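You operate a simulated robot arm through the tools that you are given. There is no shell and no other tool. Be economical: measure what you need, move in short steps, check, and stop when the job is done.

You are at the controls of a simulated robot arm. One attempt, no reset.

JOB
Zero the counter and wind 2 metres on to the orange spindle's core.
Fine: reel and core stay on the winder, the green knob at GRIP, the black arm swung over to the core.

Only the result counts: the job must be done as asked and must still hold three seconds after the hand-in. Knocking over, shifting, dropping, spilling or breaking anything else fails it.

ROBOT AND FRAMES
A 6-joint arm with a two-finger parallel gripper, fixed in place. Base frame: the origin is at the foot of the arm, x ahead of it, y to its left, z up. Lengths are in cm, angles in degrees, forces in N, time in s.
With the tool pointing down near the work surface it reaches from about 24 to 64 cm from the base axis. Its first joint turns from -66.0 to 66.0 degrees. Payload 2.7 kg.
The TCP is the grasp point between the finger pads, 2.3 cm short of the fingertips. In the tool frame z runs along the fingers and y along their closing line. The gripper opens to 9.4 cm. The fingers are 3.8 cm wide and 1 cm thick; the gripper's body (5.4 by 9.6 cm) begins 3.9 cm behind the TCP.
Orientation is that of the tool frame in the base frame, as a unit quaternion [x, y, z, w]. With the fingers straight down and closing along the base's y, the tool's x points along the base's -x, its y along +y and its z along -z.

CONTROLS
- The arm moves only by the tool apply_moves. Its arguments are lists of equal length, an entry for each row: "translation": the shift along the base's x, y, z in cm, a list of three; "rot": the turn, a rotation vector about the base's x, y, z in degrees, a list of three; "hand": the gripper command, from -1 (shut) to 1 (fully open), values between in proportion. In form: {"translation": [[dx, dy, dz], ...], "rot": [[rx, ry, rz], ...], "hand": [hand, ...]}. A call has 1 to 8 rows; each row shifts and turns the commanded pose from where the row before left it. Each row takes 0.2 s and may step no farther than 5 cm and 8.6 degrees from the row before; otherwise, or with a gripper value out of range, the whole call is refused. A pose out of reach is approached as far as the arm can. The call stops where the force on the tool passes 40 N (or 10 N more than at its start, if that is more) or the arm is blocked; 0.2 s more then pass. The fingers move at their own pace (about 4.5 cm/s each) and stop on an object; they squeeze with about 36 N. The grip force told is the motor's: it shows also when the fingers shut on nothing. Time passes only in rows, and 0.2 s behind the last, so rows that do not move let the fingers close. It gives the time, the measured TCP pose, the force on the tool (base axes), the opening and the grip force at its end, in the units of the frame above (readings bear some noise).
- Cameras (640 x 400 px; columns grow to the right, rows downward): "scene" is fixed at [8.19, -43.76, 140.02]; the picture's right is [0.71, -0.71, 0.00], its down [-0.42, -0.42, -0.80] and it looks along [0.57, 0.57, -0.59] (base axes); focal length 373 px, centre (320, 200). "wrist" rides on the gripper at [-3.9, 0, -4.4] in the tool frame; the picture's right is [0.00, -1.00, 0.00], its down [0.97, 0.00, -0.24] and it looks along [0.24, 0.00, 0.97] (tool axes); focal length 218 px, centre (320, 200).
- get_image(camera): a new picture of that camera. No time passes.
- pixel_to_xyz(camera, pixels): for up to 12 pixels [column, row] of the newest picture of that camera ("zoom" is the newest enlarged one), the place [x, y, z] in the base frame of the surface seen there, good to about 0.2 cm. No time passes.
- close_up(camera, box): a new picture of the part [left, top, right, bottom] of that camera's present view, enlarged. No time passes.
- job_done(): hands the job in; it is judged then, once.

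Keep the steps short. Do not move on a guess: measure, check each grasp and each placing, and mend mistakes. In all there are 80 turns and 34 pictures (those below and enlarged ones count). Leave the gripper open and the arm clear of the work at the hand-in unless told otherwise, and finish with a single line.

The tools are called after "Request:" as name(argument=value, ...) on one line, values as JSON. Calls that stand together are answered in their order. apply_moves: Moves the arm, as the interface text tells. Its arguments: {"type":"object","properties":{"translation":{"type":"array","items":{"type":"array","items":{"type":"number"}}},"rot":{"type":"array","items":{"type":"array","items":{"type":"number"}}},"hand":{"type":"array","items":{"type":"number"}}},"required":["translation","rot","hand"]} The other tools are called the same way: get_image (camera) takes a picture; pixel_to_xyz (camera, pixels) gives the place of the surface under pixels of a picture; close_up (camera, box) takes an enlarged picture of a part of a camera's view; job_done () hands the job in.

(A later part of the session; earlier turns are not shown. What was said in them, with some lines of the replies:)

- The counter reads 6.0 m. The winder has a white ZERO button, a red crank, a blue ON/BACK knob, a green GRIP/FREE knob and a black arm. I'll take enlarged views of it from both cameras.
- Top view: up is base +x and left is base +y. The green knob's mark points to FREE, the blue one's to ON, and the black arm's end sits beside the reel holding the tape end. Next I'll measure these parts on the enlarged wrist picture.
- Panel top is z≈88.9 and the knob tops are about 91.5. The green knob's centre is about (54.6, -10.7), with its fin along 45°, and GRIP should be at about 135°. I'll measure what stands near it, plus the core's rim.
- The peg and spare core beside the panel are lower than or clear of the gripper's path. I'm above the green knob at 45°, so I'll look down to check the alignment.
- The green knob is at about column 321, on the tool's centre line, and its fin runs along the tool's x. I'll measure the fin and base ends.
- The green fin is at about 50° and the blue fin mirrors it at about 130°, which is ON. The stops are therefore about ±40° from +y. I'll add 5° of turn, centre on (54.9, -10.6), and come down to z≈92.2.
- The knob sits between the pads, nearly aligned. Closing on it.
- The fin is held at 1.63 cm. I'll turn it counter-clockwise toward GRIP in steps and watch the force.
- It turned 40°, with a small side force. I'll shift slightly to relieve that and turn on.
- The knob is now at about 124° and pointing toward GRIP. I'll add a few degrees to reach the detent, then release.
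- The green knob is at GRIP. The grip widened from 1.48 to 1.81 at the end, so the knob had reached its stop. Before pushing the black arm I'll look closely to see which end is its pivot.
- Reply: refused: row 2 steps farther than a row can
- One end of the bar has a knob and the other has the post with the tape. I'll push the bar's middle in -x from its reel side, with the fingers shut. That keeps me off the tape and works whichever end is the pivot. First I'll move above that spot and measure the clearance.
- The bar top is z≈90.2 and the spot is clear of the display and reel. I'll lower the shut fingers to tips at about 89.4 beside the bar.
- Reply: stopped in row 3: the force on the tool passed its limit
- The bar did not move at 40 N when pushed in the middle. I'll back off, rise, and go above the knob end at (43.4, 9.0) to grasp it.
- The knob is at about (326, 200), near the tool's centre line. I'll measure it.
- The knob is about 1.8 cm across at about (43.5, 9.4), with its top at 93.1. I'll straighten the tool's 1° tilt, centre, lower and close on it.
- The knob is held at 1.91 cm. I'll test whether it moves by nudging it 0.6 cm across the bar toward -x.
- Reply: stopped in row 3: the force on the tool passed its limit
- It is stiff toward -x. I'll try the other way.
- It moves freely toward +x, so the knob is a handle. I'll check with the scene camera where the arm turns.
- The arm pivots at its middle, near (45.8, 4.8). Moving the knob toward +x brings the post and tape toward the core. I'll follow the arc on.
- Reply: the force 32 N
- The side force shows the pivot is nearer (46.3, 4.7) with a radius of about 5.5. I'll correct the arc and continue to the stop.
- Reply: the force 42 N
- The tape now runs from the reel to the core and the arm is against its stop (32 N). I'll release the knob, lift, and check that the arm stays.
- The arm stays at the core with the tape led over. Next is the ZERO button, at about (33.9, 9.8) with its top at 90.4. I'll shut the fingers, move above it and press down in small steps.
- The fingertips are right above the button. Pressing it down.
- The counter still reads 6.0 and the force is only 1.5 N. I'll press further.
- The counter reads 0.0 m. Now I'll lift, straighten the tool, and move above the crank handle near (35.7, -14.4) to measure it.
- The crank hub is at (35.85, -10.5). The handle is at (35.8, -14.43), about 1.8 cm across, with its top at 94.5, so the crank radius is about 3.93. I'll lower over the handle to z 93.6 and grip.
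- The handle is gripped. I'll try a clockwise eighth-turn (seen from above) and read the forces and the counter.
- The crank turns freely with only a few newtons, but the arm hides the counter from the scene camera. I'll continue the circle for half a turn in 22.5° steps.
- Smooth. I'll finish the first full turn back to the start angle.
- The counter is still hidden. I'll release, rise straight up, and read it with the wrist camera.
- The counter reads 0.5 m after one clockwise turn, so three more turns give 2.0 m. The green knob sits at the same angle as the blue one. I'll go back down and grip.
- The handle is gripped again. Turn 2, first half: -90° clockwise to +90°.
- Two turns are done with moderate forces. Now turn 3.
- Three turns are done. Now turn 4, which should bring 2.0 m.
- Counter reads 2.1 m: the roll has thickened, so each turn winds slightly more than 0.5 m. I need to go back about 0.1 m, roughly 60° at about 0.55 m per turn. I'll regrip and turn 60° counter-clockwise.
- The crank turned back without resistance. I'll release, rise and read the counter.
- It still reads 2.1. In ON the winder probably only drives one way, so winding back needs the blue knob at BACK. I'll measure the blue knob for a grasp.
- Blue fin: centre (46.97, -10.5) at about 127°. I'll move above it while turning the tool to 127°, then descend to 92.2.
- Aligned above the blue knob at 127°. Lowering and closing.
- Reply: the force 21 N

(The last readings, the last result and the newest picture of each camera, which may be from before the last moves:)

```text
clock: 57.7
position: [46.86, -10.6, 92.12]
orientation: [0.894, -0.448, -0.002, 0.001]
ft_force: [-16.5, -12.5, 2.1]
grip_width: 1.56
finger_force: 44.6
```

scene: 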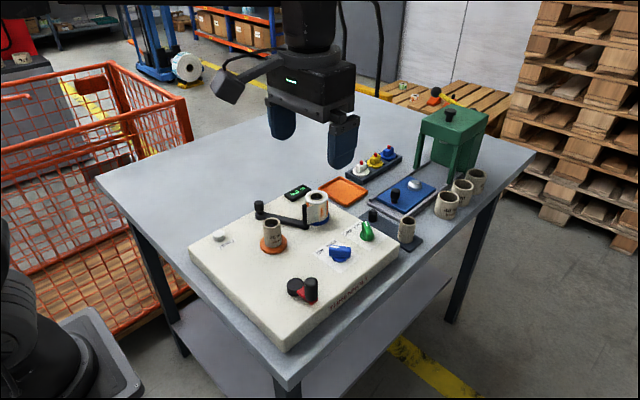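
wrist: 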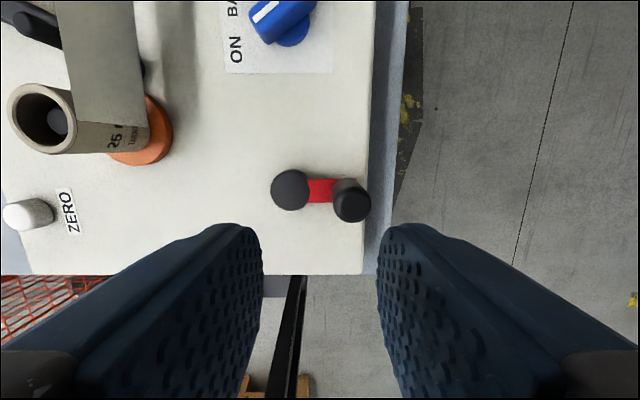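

Gripped at 1.56 cm. I'll relieve the side force and turn clockwise toward BACK.

Request:
apply_moves(translation=[[-0.08, -0.06, 0], [0, 0, 0], [0, 0, 0], [0, 0, 0], [0, 0, 0]], rot=[[0, 0, -8], [0, 0, -8], [0, 0, -8], [0, 0, -8], [0, 0, -8]], hand=[-1, -1, -1, -1, -1])

Request:
apply_moves(translation=[[0, 0, 0], [0, 0, 0], [0, 0, 0], [0, 0, 0], [0, 0, 0], [0, 0, 0]], rot=[[0, 0, -8], [0, 0, -8], [0, 0, -8], [0, 0, -8], [0, 0, -7], [0, 0, 0]], hand=[-1, -1, -1, -1, -1, -1])

```text
clock: 58.9
position: [46.84, -10.66, 92.14]
orientation: [-0.687, 0.726, 0.0, -0.003]
ft_force: [-20.9, -19.6, -3.8]
grip_width: 1.51
finger_force: 45.1
```

```text
clock: 60.3
position: [46.8, -10.57, 92.03]
orientation: [-0.409, 0.912, 0.0, -0.002]
ft_force: [-18.6, -11.4, -2.7]
grip_width: 1.91
finger_force: 44.5
```

The grip widened to 1.91 at the end, so the knob is at its BACK stop. I'll release, lift, and return above the crank handle at (39.3, -12.5).

Request:
apply_moves(translation=[[0, 0, 0], [0, 0, 0], [0, 0, 0], [0, 0, 4], [0, 0, 4], [-2, -0.5, 2], [-2, -0.5, 0], [-2, -0.5, 0]], rot=[[0, 0, 0], [0, 0, 0], [0, 0, 0], [0, 0, 0], [0, 0, 0], [0, 0, -8], [0, 0, -8], [0, 0, -8]], hand=[0, 0, 0, 0, 0, -0.2, -0.2, -0.2])

Request:
apply_moves(translation=[[-1.5, -0.4, 0], [0, 0, 0], [0, 0, 0], [0, 0, 0]], rot=[[0, 0, -8], [0, 0, -8], [0, 0, -8], [0, 0, 0]], hand=[-0.2, -0.2, -0.2, -0.2])

Request:
get_image(camera="wrist")

```text
clock: 62.1
position: [40.94, -12.1, 102.2]
orientation: [-0.206, 0.979, 0.0, -0.002]
ft_force: [-0.4, 0.4, 0.4]
grip_width: 3.76
finger_force: 0.0
```

```text
clock: 63.1
position: [39.4, -12.43, 102.27]
orientation: [0.001, 1.0, 0.0, -0.001]
ft_force: [0.9, -0.9, 1.4]
grip_width: 3.75
finger_force: 0.1
```

```text
4 pictures are left
```

wrist: 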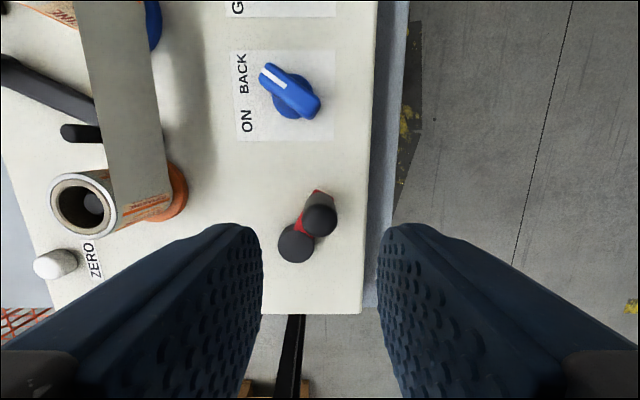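

The blue knob now points to BACK. The crank handle is still at the -30° position, so I'll check where it is before gripping.

Request:
pixel_to_xyz(camera="wrist", pixels=[[303, 219], [337, 219], [320, 207], [320, 234], [296, 243]])

```text
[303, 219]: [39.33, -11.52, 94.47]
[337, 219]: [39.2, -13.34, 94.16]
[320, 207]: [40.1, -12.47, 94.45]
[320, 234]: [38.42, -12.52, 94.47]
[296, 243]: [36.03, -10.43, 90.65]
```

Handle centre is (39.3, -12.45). I'll lower, grip and turn 60° counter-clockwise in BACK.

Request:
apply_moves(translation=[[-0.08, 0, -4.5], [0, 0, -4.2], [0, 0, 0], [0, 0, 0], [0, 0, 0], [0, 0, 0]], rot=[[0, 0, 0], [0, 0, 0], [0, 0, 0], [0, 0, 0], [0, 0, 0], [0, 0, 0]], hand=[-0.2, -0.2, -1, -1, -1, -1])

Request:
apply_moves(translation=[[0.48, 1.32, 0], [0, 1.4, 0], [-0.48, 1.32, 0], [0, 0, 0]], rot=[[0, 0, 0], [0, 0, 0], [0, 0, 0], [0, 0, 0]], hand=[-1, -1, -1, -1])

Request:
apply_moves(translation=[[0, 0, 0], [0, 0, 0], [0, 0, 4.8], [0, 0, 4.8], [0, 0, 4.8], [0, 0, 4.8], [0, 0, 4.8]], rot=[[0, 0, 0], [0, 0, 0], [0, 0, 0], [0, 0, 0], [0, 0, 0], [0, 0, 0], [0, 0, 0]], hand=[-0.2, -0.2, -0.2, -0.2, -0.2, -0.2, -0.2])

Request:
close_up(camera="wrist", box=[80, 0, 400, 200])

```text
clock: 64.5
position: [39.22, -12.54, 93.3]
orientation: [0.0, 1.0, 0.0, 0.0]
ft_force: [1.1, 0.2, -5.3]
grip_width: 2.16
finger_force: 45.3
```

```text
clock: 65.5
position: [39.24, -8.43, 93.49]
orientation: [0.001, 1.0, 0.0, -0.002]
ft_force: [-4.8, -2.4, -7.0]
grip_width: 2.13
finger_force: 44.5
```

```text
clock: 67.1
position: [39.27, -8.47, 117.52]
orientation: [0.0, 1.0, 0.0, -0.001]
ft_force: [-0.6, -0.6, -0.4]
grip_width: 3.79
finger_force: 0.0
```

```text
2.00 times, centred on (240, 100) of wrist
```

zoom: 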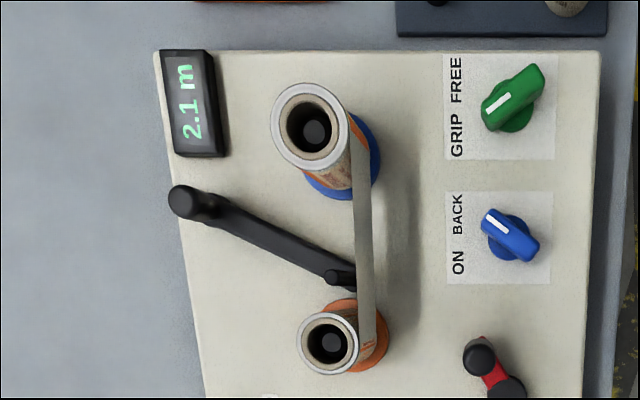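

Still 2.1, so turning counter-clockwise only idles. In BACK, clockwise turning should wind off. I'll regrip at +30° and turn about 50° clockwise, for roughly 0.08–0.1 m.

Request:
apply_moves(translation=[[0, 0, -4.8], [0, 0, -4.8], [0, 0, -4.8], [0, 0, -4.8], [0, 0, -4.8], [0, 0, 0], [0, 0, 0], [0, 0, 0]], rot=[[0, 0, 0], [0, 0, 0], [0, 0, 0], [0, 0, 0], [0, 0, 0], [0, 0, 0], [0, 0, 0], [0, 0, 0]], hand=[-0.2, -0.2, -0.2, -0.2, -0.2, -1, -1, -1])

Request:
apply_moves(translation=[[0.43, -1.1, 0], [0.1, -1.16, 0], [-0.23, -1.16, 0], [0, 0, 0]], rot=[[0, 0, 0], [0, 0, 0], [0, 0, 0], [0, 0, 0]], hand=[-1, -1, -1, -1])

Request:
apply_moves(translation=[[0, 0, 0], [0, 0, 0], [0, 0, 4.8], [0, 0, 4.8], [0, 0, 4.8], [0, 0, 4.8], [0, 0, 4.8]], rot=[[0, 0, 0], [0, 0, 0], [0, 0, 0], [0, 0, 0], [0, 0, 0], [0, 0, 0], [0, 0, 0]], hand=[-0.2, -0.2, -0.2, -0.2, -0.2, -0.2, -0.2])

Request:
close_up(camera="wrist", box=[80, 0, 400, 200])

```text
clock: 68.9
position: [39.26, -8.35, 93.38]
orientation: [0.0, 1.0, 0.0, 0.0]
ft_force: [-1.2, -1.5, -5.3]
grip_width: 2.16
finger_force: 44.7
```

```text
clock: 69.9
position: [39.74, -11.87, 93.36]
orientation: [0.0, 1.0, 0.0, 0.0]
ft_force: [9.2, -4.1, -21.5]
grip_width: 2.15
finger_force: 44.7
```

```text
clock: 71.5
position: [39.77, -11.77, 117.49]
orientation: [-0.001, 1.0, -0.001, -0.001]
ft_force: [-0.3, 0.2, -0.5]
grip_width: 3.78
finger_force: 0.1
```

```text
2.00 times, centred on (240, 100) of wrist
```

zoom: 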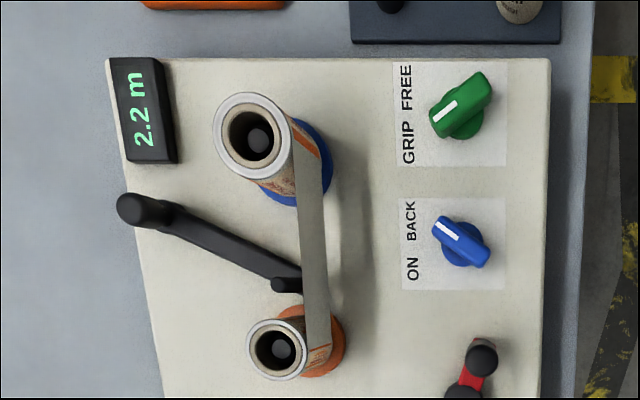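

Odd: the counter now reads 2.2. Either BACK has no effect, or the counter counts tape run in both directions. I need to see which way the roll turns on a small clockwise crank turn. First a reference close-up of core and reel from the fixed camera.

Request:
close_up(camera="scene", box=[250, 180, 346, 260])

```text
5.00 times, centred on (298, 220) of scene
```

zoom: 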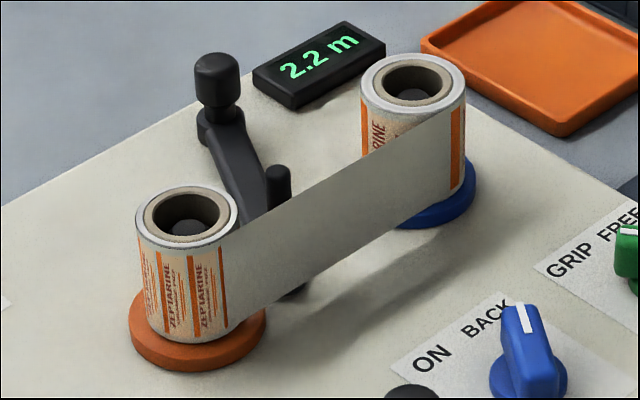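

From this view the print on the core roll (orange bars at columns 160, 192, 224) and on the reel (bar at 367, text at 378) is clear. I'll turn the crank only about 5° clockwise, then compare which way the print moves.

Request:
apply_moves(translation=[[0, 0, -4.8], [0, 0, -4.8], [0, 0, -4.8], [0, 0, -4.8], [0, 0, -4.8], [0, 0, 0], [0, 0, 0], [0, 0, 0]], rot=[[0, 0, 0], [0, 0, 0], [0, 0, 0], [0, 0, 0], [0, 0, 0], [0, 0, 0], [0, 0, 0], [0, 0, 0]], hand=[-0.2, -0.2, -0.2, -0.2, -0.2, -1, -1, -1])

Request:
apply_moves(translation=[[-0.12, -0.33, 0], [0, 0, 0]], rot=[[0, 0, 0], [0, 0, 0]], hand=[-1, -1])

Request:
apply_moves(translation=[[0, 0, 0], [0, 0, 0], [0, 0, 4.8], [0, 0, 4.8], [0, 0, 4.8], [0, 0, 4.8], [0, 0, 4.8]], rot=[[0, 0, 0], [0, 0, 0], [0, 0, 0], [0, 0, 0], [0, 0, 0], [0, 0, 0], [0, 0, 0]], hand=[-0.2, -0.2, -0.2, -0.2, -0.2, -0.2, -0.2])

```text
clock: 73.3
position: [39.67, -11.86, 93.53]
orientation: [0.0, 1.0, 0.0, 0.001]
ft_force: [0.5, 0.4, -8.2]
grip_width: 2.15
finger_force: 44.9
```

```text
clock: 73.9
position: [39.65, -12.05, 93.47]
orientation: [0.0, 1.0, 0.0, 0.0]
ft_force: [2.7, -1.4, -14.8]
grip_width: 2.14
finger_force: 44.7
```

```text
clock: 75.5
position: [39.46, -12.12, 117.5]
orientation: [-0.001, 1.0, 0.0, -0.001]
ft_force: [-0.9, -0.7, -0.2]
grip_width: 3.78
finger_force: 0.1
```

The handle moved about 0.2–0.3 cm, or 3–5°. Now the same close-up for comparison, with my last picture.

Request:
close_up(camera="scene", box=[250, 180, 346, 260])

```text
5.00 times, centred on (298, 220) of scene
```

zoom: 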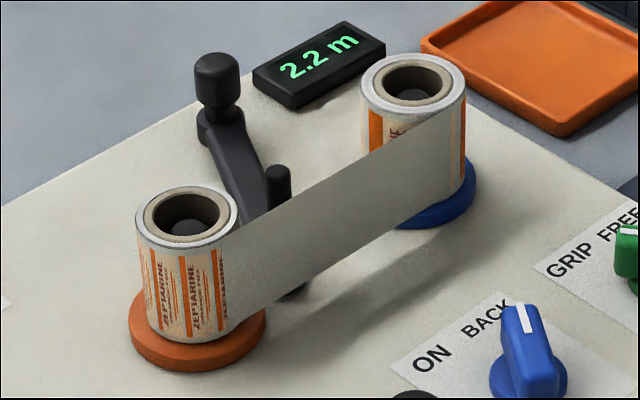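

Comparison: the reel's bar moved right from 367 to 376 and its text from 378 to 394. With the tape on the -y side, that means tape running back onto the reel. So BACK works and the counter simply adds tape run in either direction.

- **Readings:** 2.1 m, then 2.2 m after about 0.08 m back. These put the core at roughly 1.99–2.07 m.
- **Next:** I'll wind back about 18° more (0.027 m) to centre on 2.0, then release.

Request:
apply_moves(translation=[[0, 0, -4.8], [0, 0, -4.8], [0, 0, -4.8], [0, 0, -4.8], [0, 0, -4.8], [0, 0, 0], [0, 0, 0], [0, 0, 0]], rot=[[0, 0, 0], [0, 0, 0], [0, 0, 0], [0, 0, 0], [0, 0, 0], [0, 0, 0], [0, 0, 0], [0, 0, 0]], hand=[-0.2, -0.2, -0.2, -0.2, -0.2, -1, -1, -1])

Request:
apply_moves(translation=[[-0.31, -0.56, 0], [-0.39, -0.5, 0], [0, 0, 0]], rot=[[0, 0, 0], [0, 0, 0], [0, 0, 0]], hand=[-1, -1, -1])

Request:
apply_moves(translation=[[0, 0, 0], [0, 0, 0], [0, 0, 4.8], [0, 0, 4.8], [0, 0, 0]], rot=[[0, 0, 0], [0, 0, 0], [0, 0, 0], [0, 0, 0], [0, 0, 0]], hand=[-0.2, -0.2, -0.2, -0.2, -0.2])

```text
clock: 77.3
position: [39.27, -12.03, 93.4]
orientation: [0.0, 1.0, 0.0, 0.0]
ft_force: [0.5, -0.9, -7.9]
grip_width: 2.15
finger_force: 45.0
```

```text
clock: 78.1
position: [38.69, -13.13, 93.42]
orientation: [-0.001, 1.0, 0.001, -0.001]
ft_force: [-0.4, 2.2, -8.4]
grip_width: 2.14
finger_force: 44.8
```

```text
clock: 79.3
position: [38.72, -13.08, 103.14]
orientation: [0.001, 1.0, 0.0, -0.001]
ft_force: [0.1, 0.1, 0.2]
grip_width: 3.75
finger_force: 0.0
```

The handle went from -24° to -43° as meant. Last, I'll restore the blue knob to ON, its starting setting, using the known grasp at (46.75, -10.65) and 50°.

Request:
apply_moves(translation=[[2, 0.6, 0], [2, 0.6, 0], [2, 0.6, 0], [2.03, 0.6, 0], [0, 0, 0], [0, 0, 0], [0, 0, 0], [0, 0, 0]], rot=[[0, 0, 8], [0, 0, 8], [0, 0, 8], [0, 0, 8], [0, 0, 8], [0, 0, 8], [0, 0, 2], [0, 0, 0]], hand=[0, 0, 0, 0, 0, 0, 0, 0])

Request:
apply_moves(translation=[[0, 0, -4], [0, 0, -4], [0, 0, -3], [0, 0, 0], [0, 0, 0], [0, 0, 0], [0, 0, 0]], rot=[[0, 0, 0], [0, 0, 0], [0, 0, 0], [0, 0, 0], [0, 0, 0], [0, 0, 0], [0, 0, 0]], hand=[0, 0, 0, -1, -1, -1, -1])

```text
clock: 81.1
position: [46.89, -10.85, 103.05]
orientation: [-0.424, 0.906, -0.001, -0.001]
ft_force: [-0.2, -1.1, 0.9]
grip_width: 4.71
finger_force: 0.0
```

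```text
clock: 82.7
position: [46.75, -10.65, 91.92]
orientation: [-0.424, 0.906, 0.002, -0.002]
ft_force: [-21.1, 17.9, 3.5]
grip_width: 1.77
finger_force: 45.1
```

Gripped at 1.77 cm on the fin. I'll ease the side force and turn counter-clockwise to ON.

Request:
apply_moves(translation=[[-0.1, 0.1, 0.1], [0, 0, 0], [0, 0, 0], [0, 0, 0], [0, 0, 0]], rot=[[0, 0, 8], [0, 0, 8], [0, 0, 8], [0, 0, 8], [0, 0, 8]], hand=[-1, -1, -1, -1, -1])

Request:
apply_moves(translation=[[0, 0, 0], [0, 0, 0], [0, 0, 0], [0, 0, 0], [0, 0, 0], [0, 0, 0]], rot=[[0, 0, 8], [0, 0, 8], [0, 0, 8], [0, 0, 8], [0, 0, 8], [0, 0, 0]], hand=[-1, -1, -1, -1, -1, -1])

```text
clock: 83.9
position: [46.72, -10.64, 92.05]
orientation: [0.708, -0.707, 0.0, 0.0]
ft_force: [6.0, 17.4, -29.2]
grip_width: 1.52
finger_force: 45.5
```

```text
clock: 85.3
position: [46.96, -10.57, 92.1]
orientation: [0.906, -0.424, 0.0, -0.001]
ft_force: [23.5, 12.0, -24.8]
grip_width: 1.75
finger_force: 45.2
```

The knob is at its ON stop: tool at 130° and the grip widening. I'll release, lift straight up and move clear with the gripper open.

Request:
apply_moves(translation=[[0, 0, 0], [0, 0, 0], [0, 0, 0], [0, 0, 4], [0, 0, 4.8], [0, 0, 4.8], [0, 0, 4.8], [0, 0, 4.8]], rot=[[0, 0, 0], [0, 0, 0], [0, 0, 0], [0, 0, 0], [0, 0, 0], [0, 0, 0], [0, 0, 0], [0, 0, 0]], hand=[0, 0, 0, 0, 0.5, 1, 1, 1])

```text
clock: 87.1
position: [46.75, -10.62, 115.47]
orientation: [0.906, -0.423, 0.0, 0.0]
ft_force: [0.3, -0.8, 1.3]
grip_width: 9.4
finger_force: 0.0
```

The arm is clear and the gripper is open, so I'm handing in.

Request:
job_done()

```text
The job is handed in.
```

Handed in: the counter was zeroed and about 2.0 m is on the orange spindle's core (estimated 1.97–2.04 m, final length not re-read); I overshot and wound back, and the counter, which seems to add both ways, last read 2.2 m; green knob at GRIP, black arm at the core, blue knob turned back to ON by feel.
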